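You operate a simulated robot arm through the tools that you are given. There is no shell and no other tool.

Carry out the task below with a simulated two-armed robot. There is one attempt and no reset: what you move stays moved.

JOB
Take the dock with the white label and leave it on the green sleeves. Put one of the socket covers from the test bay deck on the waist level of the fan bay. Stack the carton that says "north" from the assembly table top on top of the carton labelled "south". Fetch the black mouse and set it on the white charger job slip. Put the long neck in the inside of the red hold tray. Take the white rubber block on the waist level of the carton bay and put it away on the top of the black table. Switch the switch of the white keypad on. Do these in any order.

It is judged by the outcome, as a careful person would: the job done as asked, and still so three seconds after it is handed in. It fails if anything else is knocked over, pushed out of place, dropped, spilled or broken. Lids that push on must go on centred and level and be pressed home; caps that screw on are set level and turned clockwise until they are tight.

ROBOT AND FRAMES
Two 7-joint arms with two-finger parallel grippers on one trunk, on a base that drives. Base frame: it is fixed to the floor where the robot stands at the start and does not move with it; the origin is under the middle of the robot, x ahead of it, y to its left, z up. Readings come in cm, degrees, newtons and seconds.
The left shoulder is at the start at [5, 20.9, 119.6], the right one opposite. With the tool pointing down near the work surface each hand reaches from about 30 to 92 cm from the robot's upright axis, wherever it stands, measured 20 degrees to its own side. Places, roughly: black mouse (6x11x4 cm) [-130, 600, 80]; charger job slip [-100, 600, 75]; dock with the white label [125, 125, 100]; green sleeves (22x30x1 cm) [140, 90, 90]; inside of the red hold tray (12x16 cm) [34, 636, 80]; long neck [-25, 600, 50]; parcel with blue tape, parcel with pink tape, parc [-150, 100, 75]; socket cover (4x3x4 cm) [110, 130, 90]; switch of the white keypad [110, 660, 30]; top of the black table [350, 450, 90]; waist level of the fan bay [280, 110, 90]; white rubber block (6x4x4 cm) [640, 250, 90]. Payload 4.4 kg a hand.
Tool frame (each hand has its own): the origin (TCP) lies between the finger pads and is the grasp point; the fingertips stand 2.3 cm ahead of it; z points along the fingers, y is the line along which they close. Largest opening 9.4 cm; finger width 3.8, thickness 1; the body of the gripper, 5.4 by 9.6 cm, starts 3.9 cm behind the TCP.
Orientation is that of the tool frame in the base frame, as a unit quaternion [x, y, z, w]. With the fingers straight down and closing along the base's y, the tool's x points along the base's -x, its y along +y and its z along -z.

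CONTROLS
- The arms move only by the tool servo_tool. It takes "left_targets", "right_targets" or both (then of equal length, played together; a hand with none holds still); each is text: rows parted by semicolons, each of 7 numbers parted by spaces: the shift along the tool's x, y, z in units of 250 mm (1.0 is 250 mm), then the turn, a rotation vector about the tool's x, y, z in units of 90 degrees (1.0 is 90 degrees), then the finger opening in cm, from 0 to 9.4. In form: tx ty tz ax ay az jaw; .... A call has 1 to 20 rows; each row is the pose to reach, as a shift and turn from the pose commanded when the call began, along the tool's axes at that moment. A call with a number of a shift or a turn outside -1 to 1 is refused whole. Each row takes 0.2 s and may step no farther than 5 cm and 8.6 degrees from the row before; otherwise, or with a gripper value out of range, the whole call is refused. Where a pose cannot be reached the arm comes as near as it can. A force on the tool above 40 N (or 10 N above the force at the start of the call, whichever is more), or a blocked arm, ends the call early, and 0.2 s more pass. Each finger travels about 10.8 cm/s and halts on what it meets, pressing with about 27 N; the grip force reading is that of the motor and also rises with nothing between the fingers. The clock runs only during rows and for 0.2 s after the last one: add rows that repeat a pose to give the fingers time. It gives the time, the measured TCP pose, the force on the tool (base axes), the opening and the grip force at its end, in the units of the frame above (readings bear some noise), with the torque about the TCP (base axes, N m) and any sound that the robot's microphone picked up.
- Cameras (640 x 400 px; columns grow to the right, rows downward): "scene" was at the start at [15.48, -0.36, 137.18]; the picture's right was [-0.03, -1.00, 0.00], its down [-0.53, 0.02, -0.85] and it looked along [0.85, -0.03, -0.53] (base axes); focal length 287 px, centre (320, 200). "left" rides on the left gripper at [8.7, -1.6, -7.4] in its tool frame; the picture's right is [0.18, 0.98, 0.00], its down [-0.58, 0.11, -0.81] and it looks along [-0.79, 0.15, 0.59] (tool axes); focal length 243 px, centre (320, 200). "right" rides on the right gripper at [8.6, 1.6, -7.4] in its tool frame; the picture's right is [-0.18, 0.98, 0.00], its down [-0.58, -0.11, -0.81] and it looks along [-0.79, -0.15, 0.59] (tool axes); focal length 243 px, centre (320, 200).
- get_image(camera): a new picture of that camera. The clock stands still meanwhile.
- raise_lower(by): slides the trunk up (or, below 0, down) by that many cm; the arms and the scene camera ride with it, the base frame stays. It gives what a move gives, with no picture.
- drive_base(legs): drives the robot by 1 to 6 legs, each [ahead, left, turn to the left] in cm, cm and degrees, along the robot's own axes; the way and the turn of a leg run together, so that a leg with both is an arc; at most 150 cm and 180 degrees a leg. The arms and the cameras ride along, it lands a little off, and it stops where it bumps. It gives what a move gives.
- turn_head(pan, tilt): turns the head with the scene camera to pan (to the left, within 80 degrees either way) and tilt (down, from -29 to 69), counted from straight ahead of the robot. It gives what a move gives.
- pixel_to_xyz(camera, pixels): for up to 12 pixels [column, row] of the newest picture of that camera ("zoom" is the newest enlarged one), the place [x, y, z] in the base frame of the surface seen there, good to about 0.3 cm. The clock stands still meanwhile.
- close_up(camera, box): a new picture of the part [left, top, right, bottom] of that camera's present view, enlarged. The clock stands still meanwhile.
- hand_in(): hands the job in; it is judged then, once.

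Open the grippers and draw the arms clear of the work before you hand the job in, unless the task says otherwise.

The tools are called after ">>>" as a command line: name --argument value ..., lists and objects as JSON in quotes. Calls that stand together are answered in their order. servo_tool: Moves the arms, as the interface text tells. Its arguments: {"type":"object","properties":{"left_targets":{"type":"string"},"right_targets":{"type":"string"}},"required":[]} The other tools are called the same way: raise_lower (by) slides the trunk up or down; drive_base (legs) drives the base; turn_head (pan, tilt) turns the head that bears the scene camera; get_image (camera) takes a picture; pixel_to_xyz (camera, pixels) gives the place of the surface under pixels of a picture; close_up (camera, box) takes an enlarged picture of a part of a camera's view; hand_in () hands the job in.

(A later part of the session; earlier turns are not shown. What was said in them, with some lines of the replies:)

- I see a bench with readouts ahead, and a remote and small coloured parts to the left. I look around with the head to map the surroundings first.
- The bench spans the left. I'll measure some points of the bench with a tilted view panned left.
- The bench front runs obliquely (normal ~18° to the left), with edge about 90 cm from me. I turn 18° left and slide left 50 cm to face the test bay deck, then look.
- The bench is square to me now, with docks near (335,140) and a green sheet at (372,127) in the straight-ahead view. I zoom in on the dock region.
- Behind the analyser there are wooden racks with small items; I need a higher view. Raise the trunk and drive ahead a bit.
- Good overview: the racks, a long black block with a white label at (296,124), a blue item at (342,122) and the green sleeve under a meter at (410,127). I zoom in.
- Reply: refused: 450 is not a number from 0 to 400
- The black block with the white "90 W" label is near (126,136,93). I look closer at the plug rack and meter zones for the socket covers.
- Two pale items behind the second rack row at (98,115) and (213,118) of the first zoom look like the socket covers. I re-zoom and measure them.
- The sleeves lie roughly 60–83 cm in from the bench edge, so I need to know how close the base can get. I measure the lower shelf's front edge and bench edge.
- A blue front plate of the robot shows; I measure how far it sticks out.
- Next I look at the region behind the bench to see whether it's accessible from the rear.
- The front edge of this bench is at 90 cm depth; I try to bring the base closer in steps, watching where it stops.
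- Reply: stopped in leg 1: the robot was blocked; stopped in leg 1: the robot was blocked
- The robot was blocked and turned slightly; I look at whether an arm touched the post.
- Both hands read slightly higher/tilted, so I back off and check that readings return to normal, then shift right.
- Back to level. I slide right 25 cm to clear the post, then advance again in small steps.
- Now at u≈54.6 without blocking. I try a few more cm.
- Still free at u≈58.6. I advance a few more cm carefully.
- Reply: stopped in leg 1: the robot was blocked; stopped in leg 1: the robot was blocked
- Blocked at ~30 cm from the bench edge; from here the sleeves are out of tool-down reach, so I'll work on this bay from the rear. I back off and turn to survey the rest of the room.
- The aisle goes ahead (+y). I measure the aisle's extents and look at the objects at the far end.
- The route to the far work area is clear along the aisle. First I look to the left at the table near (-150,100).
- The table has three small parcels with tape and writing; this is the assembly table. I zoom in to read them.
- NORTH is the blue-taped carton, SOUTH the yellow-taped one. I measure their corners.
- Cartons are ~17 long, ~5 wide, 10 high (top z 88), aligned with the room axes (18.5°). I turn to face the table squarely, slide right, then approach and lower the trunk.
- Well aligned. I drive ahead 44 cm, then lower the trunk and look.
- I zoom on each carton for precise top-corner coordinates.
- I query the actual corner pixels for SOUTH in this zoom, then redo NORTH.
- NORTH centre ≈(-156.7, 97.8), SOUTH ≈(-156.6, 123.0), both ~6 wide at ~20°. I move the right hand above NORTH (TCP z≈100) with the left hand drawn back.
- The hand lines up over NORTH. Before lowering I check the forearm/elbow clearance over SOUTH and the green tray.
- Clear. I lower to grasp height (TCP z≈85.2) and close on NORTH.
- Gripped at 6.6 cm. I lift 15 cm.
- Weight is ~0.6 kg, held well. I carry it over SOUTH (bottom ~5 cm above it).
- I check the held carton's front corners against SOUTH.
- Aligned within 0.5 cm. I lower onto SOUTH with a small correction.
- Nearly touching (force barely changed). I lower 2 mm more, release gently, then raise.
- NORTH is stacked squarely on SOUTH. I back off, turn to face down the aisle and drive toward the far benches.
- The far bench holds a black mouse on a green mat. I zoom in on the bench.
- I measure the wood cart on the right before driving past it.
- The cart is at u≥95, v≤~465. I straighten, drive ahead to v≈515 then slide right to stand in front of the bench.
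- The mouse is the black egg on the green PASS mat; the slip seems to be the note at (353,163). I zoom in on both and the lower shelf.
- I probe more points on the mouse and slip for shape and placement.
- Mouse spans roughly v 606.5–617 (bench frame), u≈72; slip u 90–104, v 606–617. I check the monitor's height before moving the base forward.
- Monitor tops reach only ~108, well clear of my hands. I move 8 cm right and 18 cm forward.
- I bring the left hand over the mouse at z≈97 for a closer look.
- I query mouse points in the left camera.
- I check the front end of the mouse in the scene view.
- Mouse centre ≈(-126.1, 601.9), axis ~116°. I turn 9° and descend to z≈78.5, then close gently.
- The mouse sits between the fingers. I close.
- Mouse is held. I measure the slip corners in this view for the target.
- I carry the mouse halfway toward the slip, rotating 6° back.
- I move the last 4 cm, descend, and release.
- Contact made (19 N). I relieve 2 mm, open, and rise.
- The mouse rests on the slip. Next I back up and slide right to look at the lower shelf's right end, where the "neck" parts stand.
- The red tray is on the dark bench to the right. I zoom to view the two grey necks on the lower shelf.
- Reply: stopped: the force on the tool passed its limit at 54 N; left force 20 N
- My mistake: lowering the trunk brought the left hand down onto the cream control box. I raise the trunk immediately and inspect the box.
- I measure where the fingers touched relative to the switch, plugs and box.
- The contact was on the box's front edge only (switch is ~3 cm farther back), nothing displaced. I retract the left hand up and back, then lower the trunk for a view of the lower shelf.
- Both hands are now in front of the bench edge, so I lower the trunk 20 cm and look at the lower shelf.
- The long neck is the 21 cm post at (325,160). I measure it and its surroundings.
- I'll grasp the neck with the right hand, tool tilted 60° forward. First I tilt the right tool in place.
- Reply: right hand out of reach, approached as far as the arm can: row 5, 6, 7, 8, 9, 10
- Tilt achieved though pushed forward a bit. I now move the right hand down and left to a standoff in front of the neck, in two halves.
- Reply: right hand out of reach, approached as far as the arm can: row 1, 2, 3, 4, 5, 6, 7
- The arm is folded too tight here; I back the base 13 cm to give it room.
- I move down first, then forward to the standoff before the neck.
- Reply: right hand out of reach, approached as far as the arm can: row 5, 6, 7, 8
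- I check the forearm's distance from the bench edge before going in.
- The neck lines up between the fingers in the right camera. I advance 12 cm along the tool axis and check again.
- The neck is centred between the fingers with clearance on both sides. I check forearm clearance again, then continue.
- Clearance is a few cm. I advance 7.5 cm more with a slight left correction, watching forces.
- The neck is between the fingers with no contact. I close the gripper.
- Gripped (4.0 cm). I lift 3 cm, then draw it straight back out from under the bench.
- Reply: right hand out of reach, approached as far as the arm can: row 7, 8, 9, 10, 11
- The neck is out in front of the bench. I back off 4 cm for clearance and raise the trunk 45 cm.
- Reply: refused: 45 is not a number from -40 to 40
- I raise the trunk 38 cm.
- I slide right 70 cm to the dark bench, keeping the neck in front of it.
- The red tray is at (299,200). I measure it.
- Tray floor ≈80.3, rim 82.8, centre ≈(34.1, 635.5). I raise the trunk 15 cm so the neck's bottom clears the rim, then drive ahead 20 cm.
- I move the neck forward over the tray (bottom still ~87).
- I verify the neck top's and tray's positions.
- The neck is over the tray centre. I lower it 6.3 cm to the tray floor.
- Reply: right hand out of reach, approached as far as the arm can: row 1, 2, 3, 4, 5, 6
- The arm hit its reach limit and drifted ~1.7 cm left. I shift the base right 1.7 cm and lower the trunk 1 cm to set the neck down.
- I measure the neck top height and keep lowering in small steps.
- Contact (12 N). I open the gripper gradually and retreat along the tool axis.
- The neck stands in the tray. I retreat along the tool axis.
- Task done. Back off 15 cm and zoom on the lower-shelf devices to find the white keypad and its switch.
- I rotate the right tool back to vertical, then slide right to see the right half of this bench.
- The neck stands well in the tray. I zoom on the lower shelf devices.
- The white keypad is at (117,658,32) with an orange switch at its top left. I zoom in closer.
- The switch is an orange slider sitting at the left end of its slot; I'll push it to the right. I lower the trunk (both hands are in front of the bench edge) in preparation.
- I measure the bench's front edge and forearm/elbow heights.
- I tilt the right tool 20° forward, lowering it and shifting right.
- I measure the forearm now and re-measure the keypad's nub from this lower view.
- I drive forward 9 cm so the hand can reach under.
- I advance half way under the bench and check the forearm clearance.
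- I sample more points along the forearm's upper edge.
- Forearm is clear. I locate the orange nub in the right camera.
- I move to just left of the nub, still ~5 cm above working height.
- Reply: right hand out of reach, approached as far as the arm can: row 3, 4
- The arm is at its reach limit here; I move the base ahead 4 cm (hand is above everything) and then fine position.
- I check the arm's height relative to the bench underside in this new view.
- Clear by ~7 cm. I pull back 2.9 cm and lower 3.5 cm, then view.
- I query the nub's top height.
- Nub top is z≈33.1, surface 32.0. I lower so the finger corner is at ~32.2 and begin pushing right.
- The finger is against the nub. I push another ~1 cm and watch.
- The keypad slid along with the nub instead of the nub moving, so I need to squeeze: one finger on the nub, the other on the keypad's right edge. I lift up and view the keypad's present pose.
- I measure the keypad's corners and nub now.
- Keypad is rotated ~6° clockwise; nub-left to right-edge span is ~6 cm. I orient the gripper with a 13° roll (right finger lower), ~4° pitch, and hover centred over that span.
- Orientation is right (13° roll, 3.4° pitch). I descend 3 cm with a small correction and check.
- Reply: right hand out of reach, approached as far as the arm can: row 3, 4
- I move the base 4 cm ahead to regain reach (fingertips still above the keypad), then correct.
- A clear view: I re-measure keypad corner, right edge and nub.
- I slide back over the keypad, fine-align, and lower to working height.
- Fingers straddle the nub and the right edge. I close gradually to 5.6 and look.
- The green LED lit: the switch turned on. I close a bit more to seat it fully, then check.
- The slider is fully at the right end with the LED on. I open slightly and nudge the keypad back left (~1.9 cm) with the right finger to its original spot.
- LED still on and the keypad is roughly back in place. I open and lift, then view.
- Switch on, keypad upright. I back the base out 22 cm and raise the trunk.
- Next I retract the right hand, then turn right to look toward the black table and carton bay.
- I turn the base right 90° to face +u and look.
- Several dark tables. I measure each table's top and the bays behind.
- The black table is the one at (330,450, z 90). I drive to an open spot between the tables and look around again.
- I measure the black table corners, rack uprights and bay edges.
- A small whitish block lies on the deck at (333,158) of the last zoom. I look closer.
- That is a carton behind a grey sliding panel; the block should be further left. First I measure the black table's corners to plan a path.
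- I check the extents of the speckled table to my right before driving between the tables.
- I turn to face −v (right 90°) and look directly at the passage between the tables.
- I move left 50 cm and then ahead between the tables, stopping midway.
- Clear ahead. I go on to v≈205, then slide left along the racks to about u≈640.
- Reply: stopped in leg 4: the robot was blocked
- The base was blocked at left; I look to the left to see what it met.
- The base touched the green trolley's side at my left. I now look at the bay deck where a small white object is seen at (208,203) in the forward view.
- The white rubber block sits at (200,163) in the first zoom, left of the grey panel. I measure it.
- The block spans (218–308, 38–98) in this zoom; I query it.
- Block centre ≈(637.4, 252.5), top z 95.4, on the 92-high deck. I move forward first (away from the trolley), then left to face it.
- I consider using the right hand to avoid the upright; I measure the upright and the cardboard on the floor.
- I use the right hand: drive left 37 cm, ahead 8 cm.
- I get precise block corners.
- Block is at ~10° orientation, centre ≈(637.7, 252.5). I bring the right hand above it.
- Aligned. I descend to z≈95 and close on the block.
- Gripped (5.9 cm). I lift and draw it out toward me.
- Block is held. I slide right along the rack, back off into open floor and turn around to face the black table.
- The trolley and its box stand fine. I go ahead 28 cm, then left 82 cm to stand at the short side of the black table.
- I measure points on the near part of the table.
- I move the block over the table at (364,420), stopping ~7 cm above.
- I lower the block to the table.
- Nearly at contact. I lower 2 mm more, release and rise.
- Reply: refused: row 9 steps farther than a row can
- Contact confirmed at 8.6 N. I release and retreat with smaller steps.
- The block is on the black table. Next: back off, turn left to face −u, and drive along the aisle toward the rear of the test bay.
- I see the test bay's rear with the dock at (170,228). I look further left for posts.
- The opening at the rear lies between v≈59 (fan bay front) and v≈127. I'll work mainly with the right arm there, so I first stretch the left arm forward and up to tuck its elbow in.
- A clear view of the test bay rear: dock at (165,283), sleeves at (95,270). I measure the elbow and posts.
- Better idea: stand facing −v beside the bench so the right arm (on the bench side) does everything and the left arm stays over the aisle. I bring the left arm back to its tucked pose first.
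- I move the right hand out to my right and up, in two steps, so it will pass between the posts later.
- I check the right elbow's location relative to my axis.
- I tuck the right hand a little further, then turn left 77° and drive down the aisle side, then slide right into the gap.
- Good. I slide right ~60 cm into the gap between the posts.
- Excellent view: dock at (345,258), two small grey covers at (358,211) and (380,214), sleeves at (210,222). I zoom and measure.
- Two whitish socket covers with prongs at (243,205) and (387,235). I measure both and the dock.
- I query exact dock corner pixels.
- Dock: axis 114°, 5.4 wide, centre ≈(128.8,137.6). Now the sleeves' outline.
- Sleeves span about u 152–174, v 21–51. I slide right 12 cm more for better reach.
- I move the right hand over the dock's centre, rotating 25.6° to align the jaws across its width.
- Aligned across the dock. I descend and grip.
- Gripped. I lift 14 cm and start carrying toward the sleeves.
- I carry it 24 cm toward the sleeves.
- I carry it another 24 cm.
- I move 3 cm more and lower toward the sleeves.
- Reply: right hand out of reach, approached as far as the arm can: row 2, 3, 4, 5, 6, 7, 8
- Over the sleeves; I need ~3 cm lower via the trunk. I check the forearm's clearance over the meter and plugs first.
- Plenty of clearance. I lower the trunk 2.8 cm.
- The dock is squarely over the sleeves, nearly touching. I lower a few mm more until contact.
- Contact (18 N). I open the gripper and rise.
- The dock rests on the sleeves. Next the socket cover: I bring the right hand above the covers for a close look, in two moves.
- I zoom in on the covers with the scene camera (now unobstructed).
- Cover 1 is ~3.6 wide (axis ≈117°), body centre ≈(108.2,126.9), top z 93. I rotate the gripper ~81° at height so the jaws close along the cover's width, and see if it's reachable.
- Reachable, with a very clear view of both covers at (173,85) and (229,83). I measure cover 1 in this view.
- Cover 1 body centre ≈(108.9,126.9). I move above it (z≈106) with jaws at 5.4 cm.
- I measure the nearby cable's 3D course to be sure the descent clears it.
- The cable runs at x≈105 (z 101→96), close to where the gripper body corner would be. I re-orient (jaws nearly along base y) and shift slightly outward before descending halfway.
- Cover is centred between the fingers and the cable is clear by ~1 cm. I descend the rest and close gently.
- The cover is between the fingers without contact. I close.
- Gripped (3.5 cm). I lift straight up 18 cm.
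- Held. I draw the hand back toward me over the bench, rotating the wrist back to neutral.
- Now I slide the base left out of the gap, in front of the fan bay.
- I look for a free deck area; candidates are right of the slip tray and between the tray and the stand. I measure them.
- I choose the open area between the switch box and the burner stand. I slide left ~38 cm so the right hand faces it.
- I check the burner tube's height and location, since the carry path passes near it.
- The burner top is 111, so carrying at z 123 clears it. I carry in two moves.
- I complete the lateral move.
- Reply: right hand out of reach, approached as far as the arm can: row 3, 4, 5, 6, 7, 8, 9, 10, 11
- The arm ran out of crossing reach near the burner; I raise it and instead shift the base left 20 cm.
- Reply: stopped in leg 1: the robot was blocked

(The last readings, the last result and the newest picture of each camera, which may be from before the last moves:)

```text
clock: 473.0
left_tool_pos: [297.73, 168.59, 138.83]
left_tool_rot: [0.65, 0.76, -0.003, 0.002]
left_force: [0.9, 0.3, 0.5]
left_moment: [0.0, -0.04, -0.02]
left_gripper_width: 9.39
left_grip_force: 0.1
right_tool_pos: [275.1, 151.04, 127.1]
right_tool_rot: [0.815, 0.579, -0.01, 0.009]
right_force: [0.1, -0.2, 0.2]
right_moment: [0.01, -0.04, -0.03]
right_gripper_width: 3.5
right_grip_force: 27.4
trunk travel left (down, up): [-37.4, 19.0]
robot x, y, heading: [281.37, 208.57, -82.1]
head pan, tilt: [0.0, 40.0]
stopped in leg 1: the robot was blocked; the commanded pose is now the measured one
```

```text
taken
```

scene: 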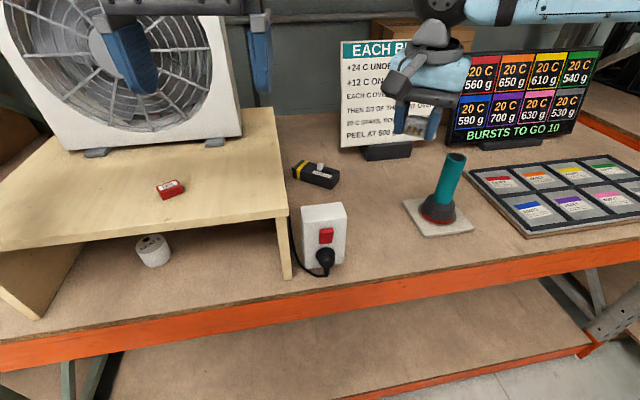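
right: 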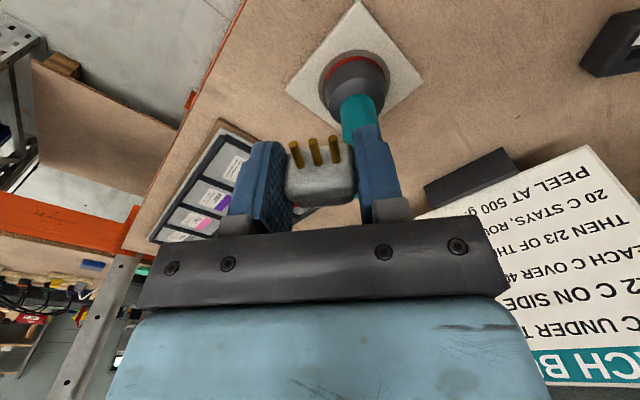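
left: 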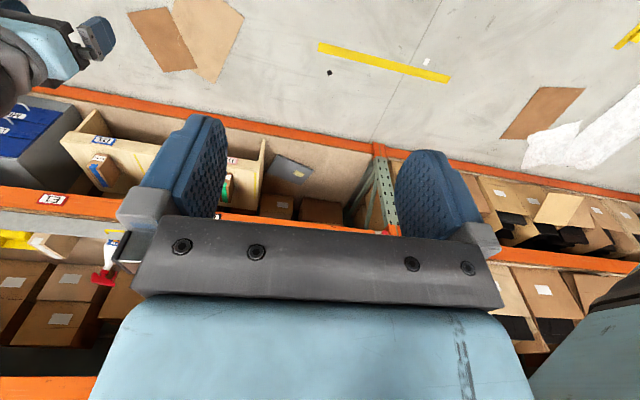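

The base touched something on the left (probably the speckled table's leg). I move 3 cm away and check that table.

>>> drive_base --legs '[[0, -3, 0]]'

>>> turn_head --pan 78 --tilt 35

>>> get_image --camera "scene"

>>> turn_head --pan -5 --tilt 45

>>> get_image --camera "scene"

```text
clock: 473.9
left_tool_pos: [294.91, 168.21, 138.94]
left_tool_rot: [0.65, 0.76, -0.002, 0.002]
left_force: [0.6, 0.4, -0.2]
left_moment: [0.05, 0.0, 0.0]
left_gripper_width: 9.41
left_grip_force: 0.1
right_tool_pos: [272.24, 150.62, 127.13]
right_tool_rot: [0.816, 0.578, -0.01, 0.01]
right_force: [-0.1, -0.3, -0.2]
right_moment: [0.02, 0.03, 0.01]
right_gripper_width: 3.48
right_grip_force: 26.9
trunk travel left (down, up): [-37.4, 19.0]
robot x, y, heading: [279.15, 208.02, -82.1]
head pan, tilt: [0.0, 40.0]
```

```text
clock: 475.4
left_tool_pos: [294.67, 168.24, 138.94]
left_tool_rot: [0.651, 0.759, -0.003, 0.002]
left_force: [-0.6, -0.1, -0.2]
left_moment: [0.01, 0.02, 0.02]
left_gripper_width: 9.4
left_grip_force: 0.0
right_tool_pos: [272.15, 150.65, 126.93]
right_tool_rot: [0.816, 0.578, -0.011, 0.01]
right_force: [-0.2, -0.6, 0.1]
right_moment: [-0.01, 0.03, 0.01]
right_gripper_width: 3.46
right_grip_force: 27.7
trunk travel left (down, up): [-37.4, 19.0]
robot x, y, heading: [279.03, 207.84, -82.0]
head pan, tilt: [78.0, 35.0]
```

```text
taken
```

scene: 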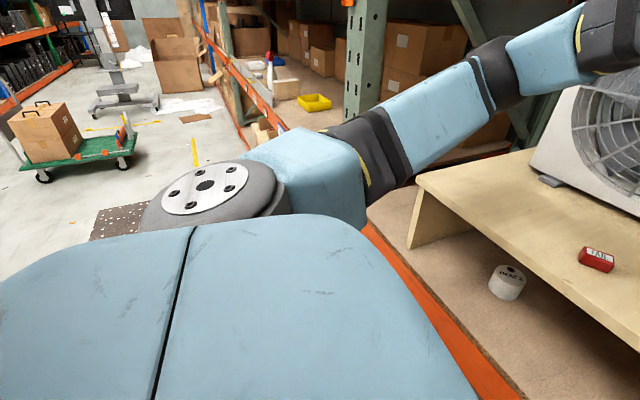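

```text
clock: 477.0
left_tool_pos: [294.75, 168.16, 138.88]
left_tool_rot: [0.65, 0.76, -0.002, 0.002]
left_force: [0.2, -0.2, -0.1]
left_moment: [-0.03, -0.04, 0.01]
left_gripper_width: 9.39
left_grip_force: 0.1
right_tool_pos: [272.16, 150.63, 127.06]
right_tool_rot: [0.815, 0.579, -0.009, 0.01]
right_force: [0.4, -0.3, 0.3]
right_moment: [-0.01, 0.0, 0.0]
right_gripper_width: 3.51
right_grip_force: 27.2
trunk travel left (down, up): [-37.4, 19.0]
robot x, y, heading: [278.78, 207.84, -82.4]
head pan, tilt: [-5.0, 45.0]
```

```text
taken
```

scene: 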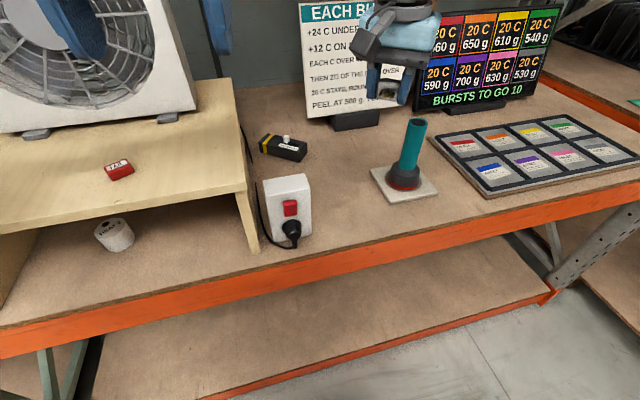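

The "COVER" label shows on the held piece. I move it above the free spot at (275.5,138).

>>> servo_tool --right_targets "-0.09 0.06 0 0 0 0 2; -0.18 0.12 0 0 0 0 2; -0.27 0.18 0 0 0 0 2; -0.36 0.24 0 0 0 0 2; -0.433 0.29 0 0 0 0 2; -0.433 0.29 0.15 0 0 0 2; -0.433 0.29 0.3 0 0 0 2; -0.433 0.29 0.45 0 0 0 2; -0.433 0.29 0.6 0 0 0 2; -0.433 0.29 0.75 0 0 0 2; -0.433 0.29 0.85 0 0 0 2; -0.433 0.29 0.85 0 0 0 2"

>>> get_image --camera "scene"

>>> get_image --camera "right"

```text
clock: 479.6
left_tool_pos: [294.87, 168.24, 139.04]
left_tool_rot: [0.65, 0.76, -0.002, 0.003]
left_force: [0.2, 0.2, 0.7]
left_moment: [0.0, 0.01, -0.02]
left_gripper_width: 9.39
left_grip_force: 0.1
right_tool_pos: [265.95, 143.23, 111.68]
right_tool_rot: [0.816, 0.578, -0.01, 0.011]
right_force: [0.6, -0.7, -0.6]
right_moment: [0.03, 0.03, 0.02]
right_gripper_width: 3.5
right_grip_force: 26.7
right hand out of reach, approached as far as the arm can: row 1, 2, 3, 4, 5, 6, 7, 8, 9, 10, 11, 12
trunk travel left (down, up): [-37.4, 19.0]
robot x, y, heading: [278.72, 208.14, -82.3]
head pan, tilt: [-5.0, 45.0]
```

```text
taken
```

scene: 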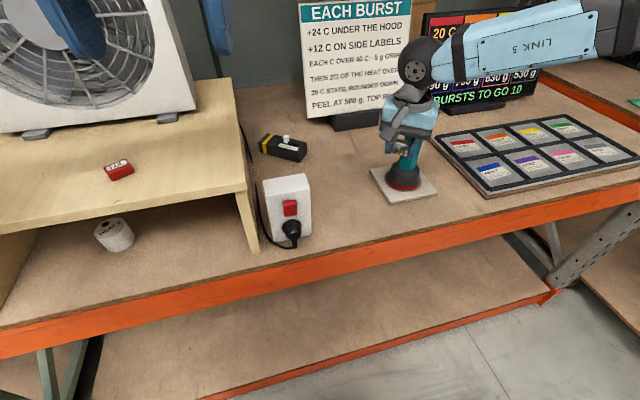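

```text
taken
```

right: 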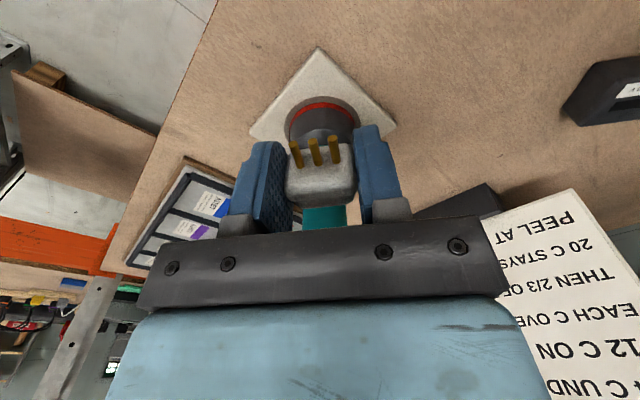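

Again limited; probably the wrist yaw. I raise the hand straight up and rotate it to neutral yaw first.

>>> servo_tool --right_targets "0 0 -0.15 0 0 0 2; 0 0 -0.3 0 0 0 2; 0.05 0 -0.45 0 0 0 2; 0.1 0 -0.6 0 0 -0.08 2; 0.15 0 -0.6 0 0 -0.16 2; 0.15 0 -0.6 0 0 -0.24 2; 0.15 0 -0.6 0 0 -0.3 2; 0.15 0 -0.6 0 0 -0.3 2"

>>> get_image --camera "scene"

```text
clock: 481.4
left_tool_pos: [294.79, 168.18, 138.95]
left_tool_rot: [0.651, 0.759, -0.002, 0.002]
left_force: [0.2, -0.4, 0.4]
left_moment: [0.0, 0.02, 0.02]
left_gripper_width: 9.42
left_grip_force: 0.2
right_tool_pos: [267.41, 147.38, 125.71]
right_tool_rot: [0.658, 0.753, -0.012, 0.008]
right_force: [0.4, -0.6, -1.0]
right_moment: [0.01, 0.02, -0.03]
right_gripper_width: 3.52
right_grip_force: 26.8
trunk travel left (down, up): [-37.4, 19.0]
robot x, y, heading: [278.76, 207.73, -82.3]
head pan, tilt: [-5.0, 45.0]
```

```text
taken
```

scene: 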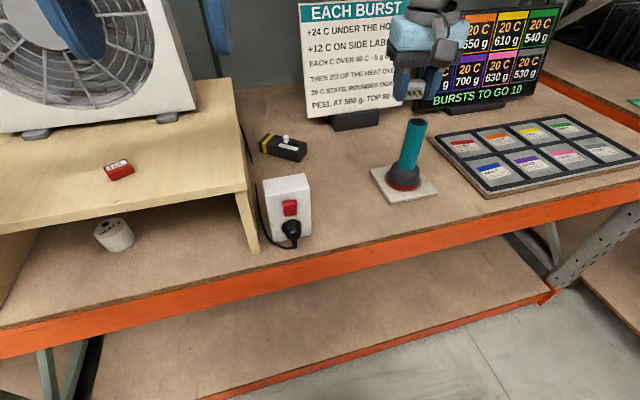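

Neutral yaw now. I move laterally above the spot without descending.

>>> servo_tool --right_targets "0 0.09 0 0 0 0 2; 0 0.18 0 0 0 0 2; 0 0.271 0 0 0 0 2; -0.14 0.271 0 0 0 0 2; -0.28 0.271 0 0 0 0 2; -0.416 0.271 0 0 0 0 2; -0.416 0.271 0 0 0 0 2"

>>> get_image --camera "scene"

```text
clock: 483.0
left_tool_pos: [294.82, 168.13, 138.9]
left_tool_rot: [0.65, 0.76, -0.003, 0.002]
left_force: [-0.7, -0.4, -0.2]
left_moment: [0.0, -0.01, 0.01]
left_gripper_width: 9.41
left_grip_force: 0.0
right_tool_pos: [269.09, 142.18, 126.03]
right_tool_rot: [0.658, 0.753, -0.013, 0.007]
right_force: [0.1, -0.1, 0.1]
right_moment: [0.01, 0.03, 0.02]
right_gripper_width: 3.52
right_grip_force: 27.1
right hand out of reach, approached as far as the arm can: row 3, 4, 5, 6, 7
trunk travel left (down, up): [-37.4, 19.0]
robot x, y, heading: [278.66, 207.99, -82.1]
head pan, tilt: [-5.0, 45.0]
```

```text
taken
```

scene: 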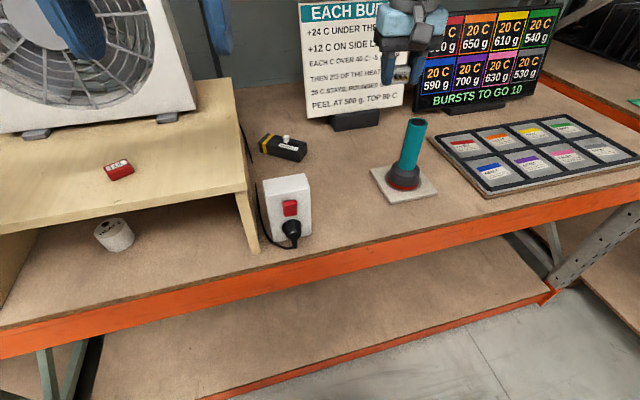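

I'll position with the base instead: a small shift puts the hand at about (272,141), then lower with the trunk.

>>> drive_base --legs '[[1.5, 2.8, 0]]'

>>> raise_lower --by -18

>>> get_image --camera "scene"

>>> get_image --camera "right"

```text
clock: 483.9
left_tool_pos: [297.73, 166.89, 138.93]
left_tool_rot: [0.651, 0.759, -0.002, 0.003]
left_force: [0.1, 0.9, 0.7]
left_moment: [0.02, 0.01, 0.02]
left_gripper_width: 9.36
left_grip_force: 0.1
right_tool_pos: [271.99, 141.22, 126.12]
right_tool_rot: [0.658, 0.753, -0.012, 0.008]
right_force: [0.1, 0.0, -0.2]
right_moment: [0.05, 0.0, -0.01]
right_gripper_width: 3.48
right_grip_force: 27.2
trunk travel left (down, up): [-37.4, 19.0]
robot x, y, heading: [282.02, 206.83, -82.3]
head pan, tilt: [-5.0, 45.0]
```

```text
clock: 485.9
left_tool_pos: [297.09, 167.62, 121.95]
left_tool_rot: [0.65, 0.759, -0.007, 0.012]
left_force: [0.0, 0.2, -0.3]
left_moment: [0.0, -0.01, 0.0]
left_gripper_width: 9.4
left_grip_force: 0.0
right_tool_pos: [271.24, 141.6, 108.54]
right_tool_rot: [0.658, 0.753, -0.012, 0.012]
right_force: [-0.6, -0.3, -0.8]
right_moment: [-0.01, 0.0, 0.01]
right_gripper_width: 3.49
right_grip_force: 26.5
trunk travel left (down, up): [-19.4, 37.0]
robot x, y, heading: [282.24, 206.93, -82.2]
head pan, tilt: [-5.0, 45.0]
```

```text
taken
```

scene: 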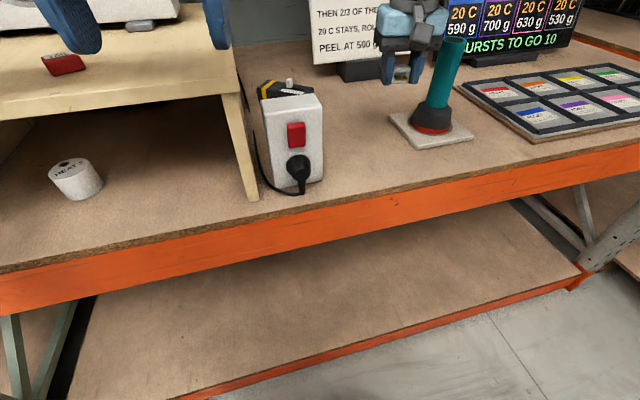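

```text
taken
```

right: 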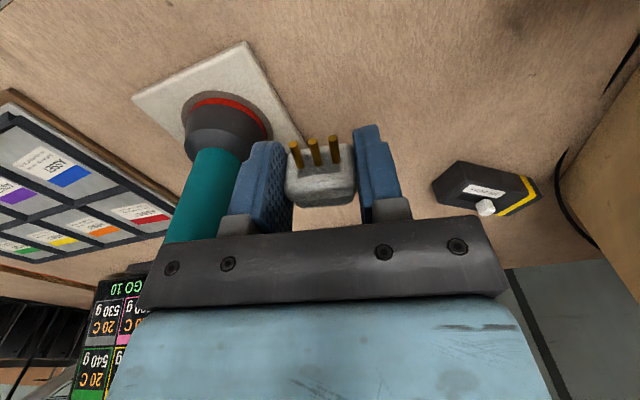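

The left hand's reading deviates by ~1 cm: the left arm may be touching something. I raise back 6 cm and look left.

>>> raise_lower --by 6

>>> turn_head --pan 55 --tilt 35

>>> get_image --camera "scene"

```text
clock: 486.9
left_tool_pos: [297.8, 166.92, 126.85]
left_tool_rot: [0.65, 0.76, -0.003, 0.001]
left_force: [0.5, 0.0, 0.0]
left_moment: [0.01, 0.01, -0.01]
left_gripper_width: 9.39
left_grip_force: 0.0
right_tool_pos: [271.82, 141.21, 114.05]
right_tool_rot: [0.658, 0.753, -0.012, 0.006]
right_force: [-0.4, -0.3, -0.4]
right_moment: [-0.02, -0.02, 0.0]
right_gripper_width: 3.44
right_grip_force: 26.9
trunk travel left (down, up): [-25.4, 31.0]
robot x, y, heading: [281.91, 206.84, -81.9]
head pan, tilt: [-5.0, 45.0]
```

```text
clock: 488.2
left_tool_pos: [297.65, 167.11, 126.95]
left_tool_rot: [0.651, 0.759, -0.002, 0.004]
left_force: [-0.5, -0.3, 0.0]
left_moment: [-0.03, 0.0, -0.01]
left_gripper_width: 9.41
left_grip_force: 0.1
right_tool_pos: [271.8, 141.24, 114.05]
right_tool_rot: [0.658, 0.753, -0.013, 0.007]
right_force: [0.2, 0.3, -0.3]
right_moment: [0.02, 0.01, 0.01]
right_gripper_width: 3.47
right_grip_force: 26.6
trunk travel left (down, up): [-25.4, 31.0]
robot x, y, heading: [281.85, 207.16, -82.4]
head pan, tilt: [55.0, 35.0]
```

```text
taken
```

scene: 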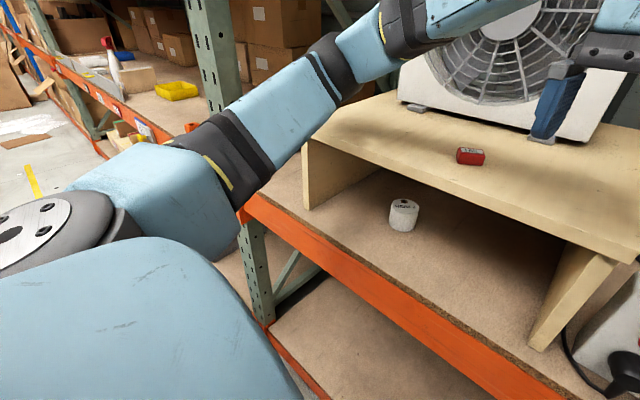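

Readings are normal again; the left elbow would meet the fan stand when lowering. I raise the left arm 20 cm and pull it back first.

>>> servo_tool --left_targets "0 0 -0.15 0 0 0 9.4; 0 0 -0.3 0 0 0 9.4; 0 0 -0.45 0 0 0 9.4; 0 0 -0.6 0 0 0 9.4; 0 0 -0.75 0 0 0 9.4; 0 0 -0.9 0 0 0 9.4; 0 0 -1 0 0 0 9.4; 0 0 -1 0 0 0 9.4"

>>> get_image --camera "scene"

>>> pixel_to_xyz --camera "scene" --pixels '[[330, 60], [300, 100], [250, 150], [200, 170], [380, 130], [470, 155], [320, 130]]'

```text
clock: 490.1
left_tool_pos: [297.63, 167.26, 151.9]
left_tool_rot: [0.651, 0.759, -0.002, 0.002]
left_force: [0.0, -0.1, 0.4]
left_moment: [0.01, -0.01, -0.01]
left_gripper_width: 9.41
left_grip_force: 0.1
right_tool_pos: [271.93, 141.09, 113.99]
right_tool_rot: [0.658, 0.753, -0.012, 0.008]
right_force: [0.6, 0.4, -1.3]
right_moment: [0.01, 0.0, 0.02]
right_gripper_width: 3.48
right_grip_force: 27.1
trunk travel left (down, up): [-25.4, 31.0]
robot x, y, heading: [281.79, 206.97, -82.3]
head pan, tilt: [55.0, 35.0]
```

```text
taken
```

scene: 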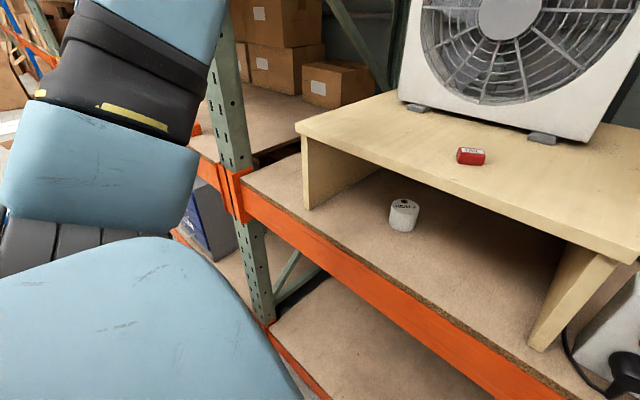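

```text
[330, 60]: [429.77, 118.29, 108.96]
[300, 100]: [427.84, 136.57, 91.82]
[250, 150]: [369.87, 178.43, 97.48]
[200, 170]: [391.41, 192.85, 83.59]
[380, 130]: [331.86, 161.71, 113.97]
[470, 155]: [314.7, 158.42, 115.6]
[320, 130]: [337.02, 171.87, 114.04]
```

The left arm is clear now. I lower the trunk 10 cm and check readings.

>>> raise_lower --by -10

>>> get_image --camera "scene"

>>> turn_head --pan -10 --tilt 35

>>> get_image --camera "scene"

```text
clock: 491.4
left_tool_pos: [297.7, 167.32, 142.06]
left_tool_rot: [0.651, 0.759, -0.003, 0.003]
left_force: [-0.3, 0.0, 0.4]
left_moment: [-0.01, -0.03, 0.01]
left_gripper_width: 9.39
left_grip_force: 0.1
right_tool_pos: [271.99, 141.23, 104.12]
right_tool_rot: [0.658, 0.753, -0.012, 0.008]
right_force: [0.2, 0.4, -0.6]
right_moment: [0.03, 0.0, -0.01]
right_gripper_width: 3.53
right_grip_force: 27.2
trunk travel left (down, up): [-15.4, 41.0]
robot x, y, heading: [281.71, 206.66, -82.2]
head pan, tilt: [55.0, 35.0]
```

```text
taken
```

scene: 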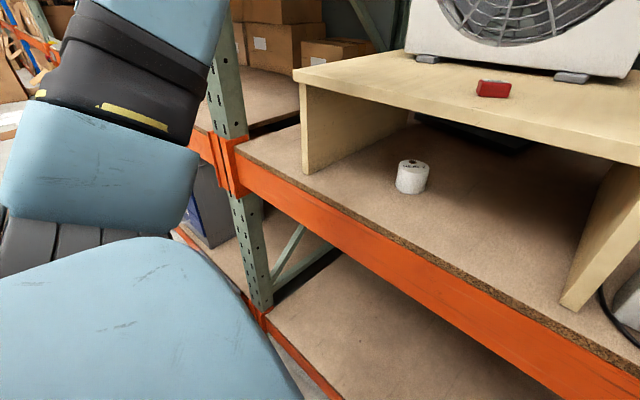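

```text
clock: 492.7
left_tool_pos: [297.61, 167.33, 141.93]
left_tool_rot: [0.651, 0.759, -0.003, 0.003]
left_force: [0.5, 0.0, 0.4]
left_moment: [0.03, 0.02, 0.01]
left_gripper_width: 9.39
left_grip_force: 0.1
right_tool_pos: [271.84, 141.17, 104.09]
right_tool_rot: [0.659, 0.752, -0.012, 0.007]
right_force: [0.3, 0.6, 0.7]
right_moment: [0.01, 0.01, -0.01]
right_gripper_width: 3.46
right_grip_force: 26.9
trunk travel left (down, up): [-15.4, 41.0]
robot x, y, heading: [281.85, 206.96, -82.5]
head pan, tilt: [-10.0, 35.0]
```

```text
taken
```

scene: 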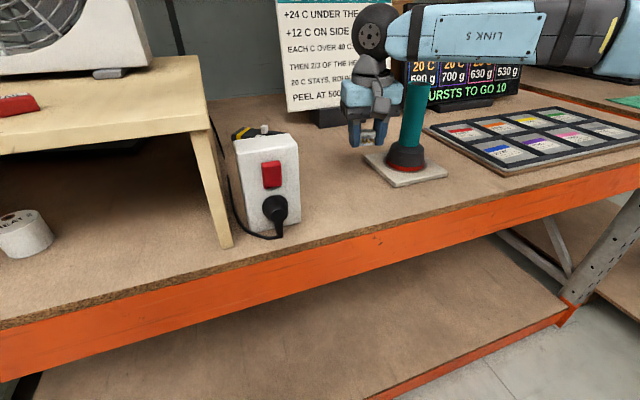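

Before going lower, I check the forearm's clearance above the burner tube.

>>> pixel_to_xyz --camera "scene" --pixels '[[400, 55], [420, 58], [450, 60], [416, 90], [370, 30], [500, 60], [600, 70], [360, 100], [385, 100]]'

```text
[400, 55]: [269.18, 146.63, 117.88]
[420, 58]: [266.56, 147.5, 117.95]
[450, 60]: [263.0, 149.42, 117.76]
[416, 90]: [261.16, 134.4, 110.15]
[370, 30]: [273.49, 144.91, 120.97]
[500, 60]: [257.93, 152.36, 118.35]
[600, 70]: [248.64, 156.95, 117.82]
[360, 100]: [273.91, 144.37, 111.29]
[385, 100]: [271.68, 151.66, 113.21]
```

The forearm passes ~5 cm in front of the tube, fine. I lower 9 cm and then the last bit.

>>> raise_lower --by -8.8

>>> get_image --camera "scene"

>>> get_image --camera "right"

```text
clock: 494.0
left_tool_pos: [297.63, 167.41, 133.22]
left_tool_rot: [0.651, 0.759, -0.002, 0.003]
left_force: [-0.7, 0.3, -0.1]
left_moment: [0.0, 0.03, -0.03]
left_gripper_width: 9.4
left_grip_force: 0.1
right_tool_pos: [271.92, 141.11, 95.32]
right_tool_rot: [0.658, 0.753, -0.012, 0.007]
right_force: [0.0, 0.1, -0.5]
right_moment: [0.02, -0.02, -0.01]
right_gripper_width: 3.48
right_grip_force: 26.8
trunk travel left (down, up): [-6.6, 49.8]
robot x, y, heading: [282.11, 207.12, -82.3]
head pan, tilt: [-10.0, 35.0]
```

```text
taken
```

scene: 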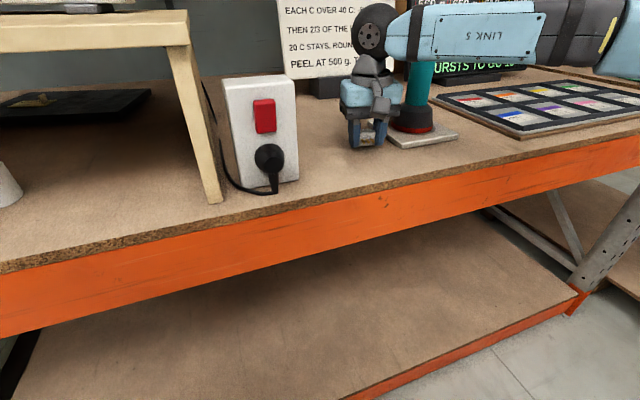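

```text
taken
```

right: 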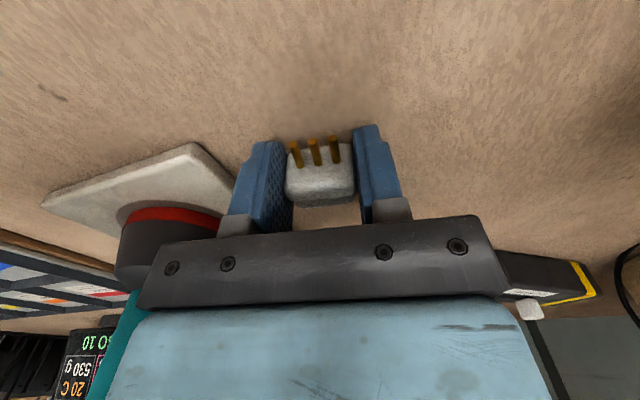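

I lower the final 0.8 cm.

>>> raise_lower --by -0.7

>>> raise_lower --by -0.3

```text
clock: 494.5
left_tool_pos: [297.79, 167.3, 132.51]
left_tool_rot: [0.651, 0.759, -0.002, 0.003]
left_force: [-1.0, -0.3, 0.5]
left_moment: [-0.01, 0.0, 0.0]
left_gripper_width: 9.39
left_grip_force: 0.1
right_tool_pos: [271.9, 141.16, 94.65]
right_tool_rot: [0.658, 0.753, -0.012, 0.008]
right_force: [0.9, -0.8, 0.4]
right_moment: [-0.01, 0.02, 0.0]
right_gripper_width: 3.48
right_grip_force: 26.6
trunk travel left (down, up): [-5.9, 50.5]
robot x, y, heading: [281.47, 206.81, -82.0]
head pan, tilt: [-10.0, 35.0]
```

```text
clock: 495.1
left_tool_pos: [297.64, 167.28, 132.11]
left_tool_rot: [0.65, 0.76, -0.003, 0.002]
left_force: [0.3, -0.4, 1.0]
left_moment: [0.01, 0.03, 0.01]
left_gripper_width: 9.39
left_grip_force: 0.0
right_tool_pos: [271.95, 141.14, 94.38]
right_tool_rot: [0.658, 0.753, -0.013, 0.009]
right_force: [-0.2, 0.5, 4.7]
right_moment: [0.01, -0.07, 0.0]
right_gripper_width: 3.47
right_grip_force: 26.4
trunk travel left (down, up): [-5.6, 50.8]
robot x, y, heading: [281.88, 206.83, -82.3]
head pan, tilt: [-10.0, 35.0]
```

Contact (4.7 N). I open slightly and raise the trunk to leave vertically.

>>> servo_tool --right_targets "0 0 0 0 0 0 3.8; 0 0 0 0 0 0 4.4; 0 0 0 0 0 0 5; 0 0 0 0 0 0 5.2; 0 0 0 0 0 0 5.2"

>>> get_image --camera "right"

>>> raise_lower --by 30

>>> get_image --camera "scene"

```text
clock: 496.2
left_tool_pos: [297.62, 167.39, 132.17]
left_tool_rot: [0.651, 0.759, -0.003, 0.004]
left_force: [0.3, -0.3, 0.6]
left_moment: [0.01, -0.03, -0.01]
left_gripper_width: 9.39
left_grip_force: 0.1
right_tool_pos: [271.87, 141.2, 94.3]
right_tool_rot: [0.659, 0.752, -0.012, 0.009]
right_force: [-6.4, -2.4, 6.4]
right_moment: [0.1, -0.06, 0.07]
right_gripper_width: 4.93
right_grip_force: 0.0
trunk travel left (down, up): [-5.6, 50.8]
robot x, y, heading: [282.06, 206.69, -82.5]
head pan, tilt: [-10.0, 35.0]
```

```text
taken
```

right: 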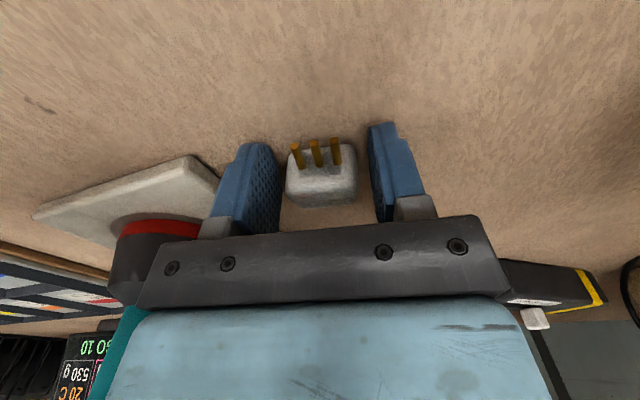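

```text
clock: 499.2
left_tool_pos: [297.69, 167.28, 162.16]
left_tool_rot: [0.65, 0.76, -0.002, 0.003]
left_force: [-0.7, -0.3, -0.3]
left_moment: [0.03, 0.01, 0.0]
left_gripper_width: 9.41
left_grip_force: 0.0
right_tool_pos: [271.99, 141.23, 124.31]
right_tool_rot: [0.658, 0.753, -0.012, 0.008]
right_force: [0.1, -0.4, 0.2]
right_moment: [0.01, 0.0, -0.04]
right_gripper_width: 5.19
right_grip_force: 0.0
trunk travel left (down, up): [-35.6, 20.8]
robot x, y, heading: [281.97, 206.92, -82.3]
head pan, tilt: [-10.0, 35.0]
```

```text
taken
```

scene: 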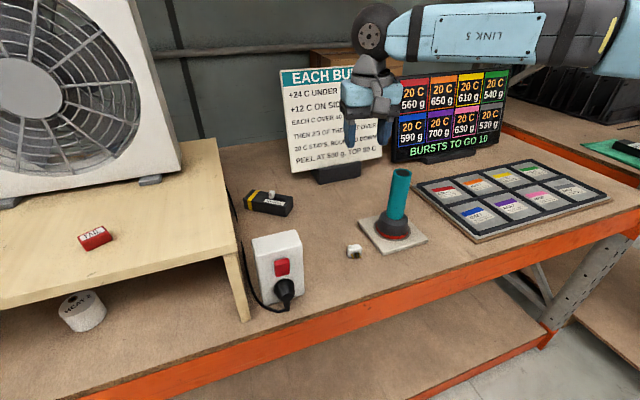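

The cover (350,250) rests on the deck. A finger may have brushed the burner's base plate, so I check its position against earlier measurements.

>>> close_up --camera "scene" --box '[320, 150, 460, 280]'

>>> pixel_to_xyz --camera "zoom" --pixels '[[190, 245], [255, 345], [400, 300], [290, 80], [285, 300], [130, 345], [120, 365], [110, 350], [350, 330]]'

```text
3.08 times, centred on (390, 215) of scene
```

zoom: 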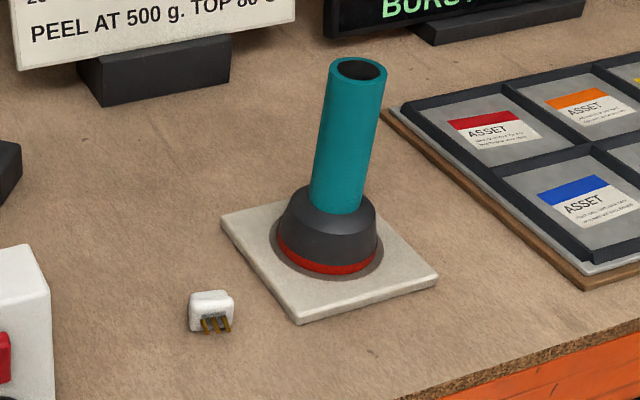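

```text
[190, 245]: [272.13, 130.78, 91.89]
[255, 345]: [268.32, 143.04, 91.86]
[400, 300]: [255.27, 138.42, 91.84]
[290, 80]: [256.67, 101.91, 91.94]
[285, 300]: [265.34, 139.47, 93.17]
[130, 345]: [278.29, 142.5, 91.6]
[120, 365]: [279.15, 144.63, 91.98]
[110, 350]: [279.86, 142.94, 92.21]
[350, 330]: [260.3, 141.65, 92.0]
```

I query the plate corners and tube.

>>> pixel_to_xyz --camera "zoom" --pixels '[[228, 220], [297, 316], [432, 282], [357, 90], [345, 150], [340, 200], [210, 300], [300, 250], [210, 325]]'

```text
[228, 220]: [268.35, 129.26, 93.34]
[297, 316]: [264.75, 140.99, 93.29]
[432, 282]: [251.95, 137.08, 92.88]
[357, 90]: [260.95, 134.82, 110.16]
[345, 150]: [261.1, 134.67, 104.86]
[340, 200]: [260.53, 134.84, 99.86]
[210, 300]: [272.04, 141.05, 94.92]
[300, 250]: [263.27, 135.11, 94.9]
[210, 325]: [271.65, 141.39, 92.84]
```

The burner is unmoved and the cover stands on the deck. I retract the right hand and back off, then verify the speckled table I bumped.

>>> servo_tool --right_targets "0.1 0 -0.05 0 0 0 6; 0.25 -0.05 -0.1 0 0 0 7; 0.4 -0.1 -0.1 0 0 0 8; 0.55 -0.15 -0.1 0 0 0 9.4; 0.7 -0.2 -0.1 0 0 0 9.4; 0.7 -0.2 -0.1 0 0 0 9.4"

>>> drive_base --legs '[[-8, -8, 0], [-45, 0, 0]]'

>>> turn_head --pan 60 --tilt 25

>>> get_image --camera "scene"

>>> turn_head --pan 0 --tilt 25

>>> get_image --camera "scene"

```text
clock: 500.6
left_tool_pos: [297.79, 167.22, 162.1]
left_tool_rot: [0.65, 0.76, -0.003, 0.002]
left_force: [-0.5, -0.2, 0.0]
left_moment: [0.0, -0.01, -0.03]
left_gripper_width: 9.38
left_grip_force: 0.0
right_tool_pos: [264.74, 157.43, 126.59]
right_tool_rot: [0.658, 0.753, -0.012, 0.007]
right_force: [0.9, 0.0, 0.4]
right_moment: [0.0, 0.02, 0.0]
right_gripper_width: 9.42
right_grip_force: 0.0
trunk travel left (down, up): [-35.6, 20.8]
robot x, y, heading: [281.57, 206.84, -82.1]
head pan, tilt: [-10.0, 35.0]
```

```text
clock: 504.5
left_tool_pos: [281.16, 217.75, 162.01]
left_tool_rot: [0.653, 0.757, -0.002, 0.002]
left_force: [-0.4, 0.5, -0.3]
left_moment: [-0.01, 0.03, -0.01]
left_gripper_width: 9.42
left_grip_force: 0.0
right_tool_pos: [248.1, 208.25, 126.5]
right_tool_rot: [0.663, 0.749, -0.011, 0.007]
right_force: [0.4, -1.1, 0.8]
right_moment: [0.05, 0.04, 0.0]
right_gripper_width: 9.4
right_grip_force: 0.1
trunk travel left (down, up): [-35.6, 20.8]
robot x, y, heading: [265.66, 258.07, -82.2]
head pan, tilt: [-10.0, 35.0]
stopped in leg 2: the robot was blocked; the commanded pose is now the measured one
```

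```text
clock: 505.9
left_tool_pos: [281.12, 218.19, 162.04]
left_tool_rot: [0.654, 0.756, -0.002, 0.002]
left_force: [0.9, -0.2, 0.3]
left_moment: [0.01, -0.01, -0.01]
left_gripper_width: 9.4
left_grip_force: 0.1
right_tool_pos: [247.87, 208.68, 126.6]
right_tool_rot: [0.662, 0.749, -0.013, 0.008]
right_force: [-0.6, 1.0, 0.2]
right_moment: [0.06, 0.04, 0.04]
right_gripper_width: 9.41
right_grip_force: 0.1
trunk travel left (down, up): [-35.6, 20.8]
robot x, y, heading: [265.57, 257.81, -82.5]
head pan, tilt: [60.0, 25.0]
```

```text
taken
```

scene: 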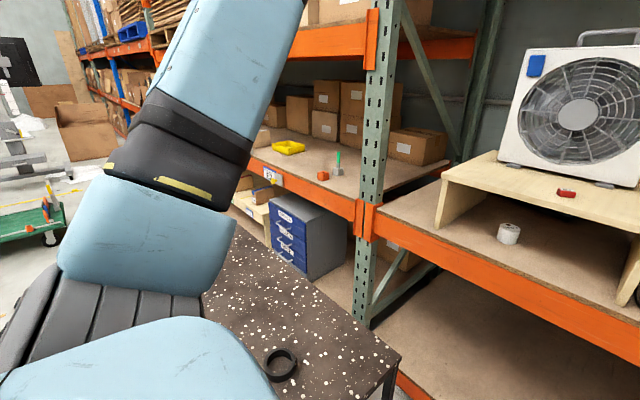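

```text
clock: 507.2
left_tool_pos: [281.06, 218.22, 162.06]
left_tool_rot: [0.654, 0.757, -0.002, 0.002]
left_force: [-1.2, -0.1, 0.0]
left_moment: [-0.06, 0.01, -0.03]
left_gripper_width: 9.41
left_grip_force: 0.0
right_tool_pos: [247.99, 208.59, 126.57]
right_tool_rot: [0.662, 0.749, -0.011, 0.007]
right_force: [0.0, -0.4, 0.8]
right_moment: [-0.02, -0.01, -0.01]
right_gripper_width: 9.4
right_grip_force: 0.1
trunk travel left (down, up): [-35.6, 20.8]
robot x, y, heading: [265.78, 258.02, -82.6]
head pan, tilt: [0.0, 25.0]
```

```text
taken
```

scene: 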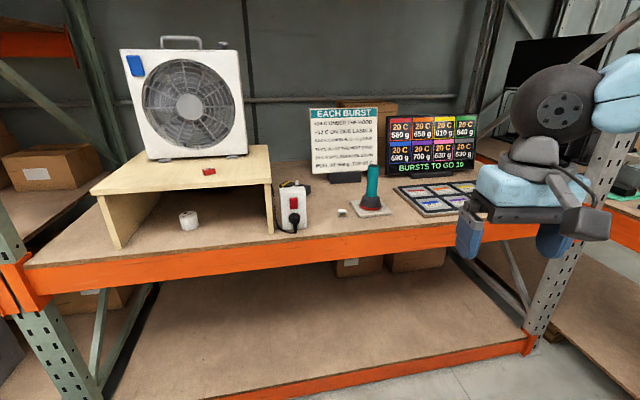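

Blocked again by the table's side as I drifted. I move right 15 cm away from it and inspect the table and the items on it.

>>> drive_base --legs '[[2, -18, 0]]'

>>> drive_base --legs '[[-40, -10, 0]]'

>>> turn_head --pan 60 --tilt 30

>>> get_image --camera "scene"

```text
clock: 509.4
left_tool_pos: [263.59, 213.9, 162.11]
left_tool_rot: [0.655, 0.756, -0.002, 0.001]
left_force: [0.5, 0.2, -0.6]
left_moment: [-0.04, 0.02, -0.03]
left_gripper_width: 9.41
left_grip_force: 0.1
right_tool_pos: [230.4, 204.46, 126.56]
right_tool_rot: [0.662, 0.75, -0.013, 0.008]
right_force: [-1.9, 0.0, 0.1]
right_moment: [0.05, 0.02, 0.03]
right_gripper_width: 9.41
right_grip_force: 0.1
trunk travel left (down, up): [-35.6, 20.8]
robot x, y, heading: [248.21, 253.68, -82.8]
head pan, tilt: [0.0, 25.0]
```

```text
clock: 512.0
left_tool_pos: [248.63, 252.48, 162.02]
left_tool_rot: [0.655, 0.755, -0.002, 0.002]
left_force: [-0.4, 0.2, -0.8]
left_moment: [-0.02, 0.0, 0.01]
left_gripper_width: 9.42
left_grip_force: 0.2
right_tool_pos: [215.31, 243.11, 126.53]
right_tool_rot: [0.663, 0.749, -0.011, 0.007]
right_force: [-0.2, 1.0, -0.9]
right_moment: [0.01, 0.01, 0.01]
right_gripper_width: 9.41
right_grip_force: 0.0
trunk travel left (down, up): [-35.6, 20.8]
robot x, y, heading: [233.04, 292.3, -83.1]
head pan, tilt: [0.0, 25.0]
```

```text
clock: 513.3
left_tool_pos: [248.45, 252.54, 162.23]
left_tool_rot: [0.656, 0.755, -0.001, 0.002]
left_force: [-0.4, -0.8, -0.1]
left_moment: [-0.02, 0.02, 0.01]
left_gripper_width: 9.4
left_grip_force: 0.1
right_tool_pos: [215.4, 243.3, 126.49]
right_tool_rot: [0.663, 0.748, -0.011, 0.008]
right_force: [-0.9, 0.2, 0.1]
right_moment: [0.01, 0.0, -0.01]
right_gripper_width: 9.42
right_grip_force: 0.1
trunk travel left (down, up): [-35.6, 20.8]
robot x, y, heading: [233.34, 292.41, -82.9]
head pan, tilt: [60.0, 30.0]
```

```text
taken
```

scene: 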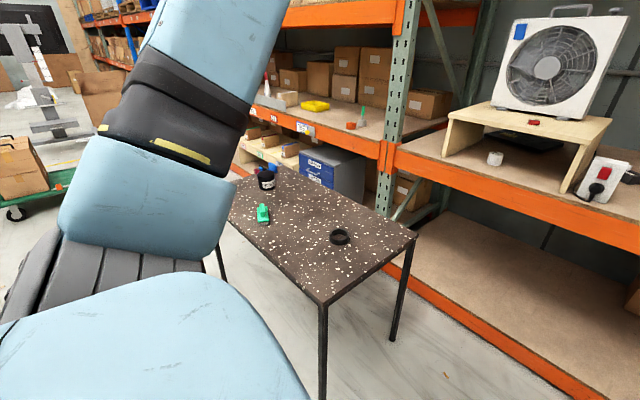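

The table and its items are standing. I measure its corners to see whether it shifted.

>>> pixel_to_xyz --camera "scene" --pixels '[[323, 298], [408, 236], [340, 237], [263, 213], [267, 180], [320, 395], [392, 335], [250, 200]]'

>>> turn_head --pan 0 --tilt 20

>>> get_image --camera "scene"

```text
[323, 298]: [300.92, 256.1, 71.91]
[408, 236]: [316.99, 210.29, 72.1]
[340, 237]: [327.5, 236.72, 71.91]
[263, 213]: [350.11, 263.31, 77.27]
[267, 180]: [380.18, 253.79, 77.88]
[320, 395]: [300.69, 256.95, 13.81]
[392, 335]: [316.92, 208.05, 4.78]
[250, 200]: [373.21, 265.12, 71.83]
```

```text
clock: 514.6
left_tool_pos: [248.51, 252.65, 162.08]
left_tool_rot: [0.655, 0.755, -0.001, 0.002]
left_force: [-0.2, 1.0, 1.0]
left_moment: [-0.01, -0.04, 0.02]
left_gripper_width: 9.39
left_grip_force: 0.1
right_tool_pos: [215.3, 243.22, 126.66]
right_tool_rot: [0.664, 0.748, -0.011, 0.007]
right_force: [0.1, 0.8, -0.5]
right_moment: [0.02, 0.01, 0.0]
right_gripper_width: 9.4
right_grip_force: 0.0
trunk travel left (down, up): [-35.6, 20.8]
robot x, y, heading: [233.27, 292.47, -83.0]
head pan, tilt: [0.0, 20.0]
```

```text
taken
```

scene: 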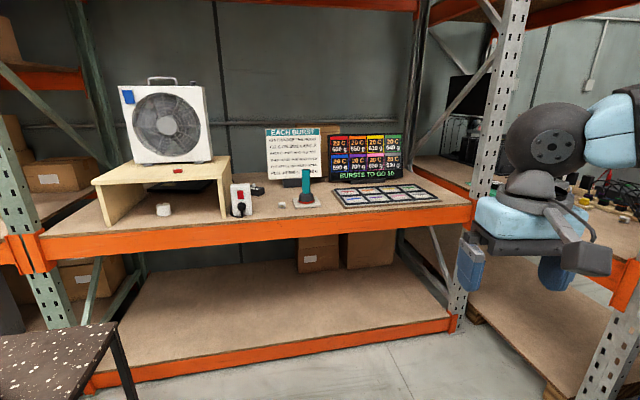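

The table is still square to the room and nothing on it or on the fan bay deck has moved. The cover, fan, stand and burner all stand as they should. All seven tasks are done, the grippers are open and the arms are clear, so I hand in.

>>> hand_in

```text
The job is handed in.
```

I handed the job in with all seven tasks done; each result looked right when I last saw it on camera.

- **Dock:** the white-labelled 90 W dock lies on the green sleeves.
- **Socket cover:** one cover from the test bay deck stands on the fan bay's waist level, between the switch box and the burner stand.
- **Cartons:** NORTH is stacked squarely on SOUTH on the assembly table.
- **Mouse:** the black mouse sits on the job slip (Head ROUND, Set 15 V). It was the only slip near the place you listed, so I took it as the charger slip.
- **Long neck:** the 21 cm neck stands upright inside the red hold tray.
- **Rubber block:** the white block from the carton bay's waist level is on the black table.
- **Keypad switch:** the slider is at its right end and the green light is on. My first push slid the keypad about 2 cm, so I nudged it back close to where it was.

I touched several other things along the way. None of them looked knocked over or out of place afterwards:

- **Test bay front post:** I was blocked there at the start, most likely by the left arm against the post with the outlet strip.
- **Cream control box:** the left hand came down on its front edge at about 54 N. It did not touch the red switch.
- **Green trolley and the speckled table near the fan bay:** the base was stopped beside the trolley once and beside the table twice. The box on the trolley and the items on the table stayed up.
- **Fan stand:** the left elbow most likely touched it briefly while I was lowering.
- **Burner plate:** a finger may have brushed it. Its corners measured within about 1 cm of before.
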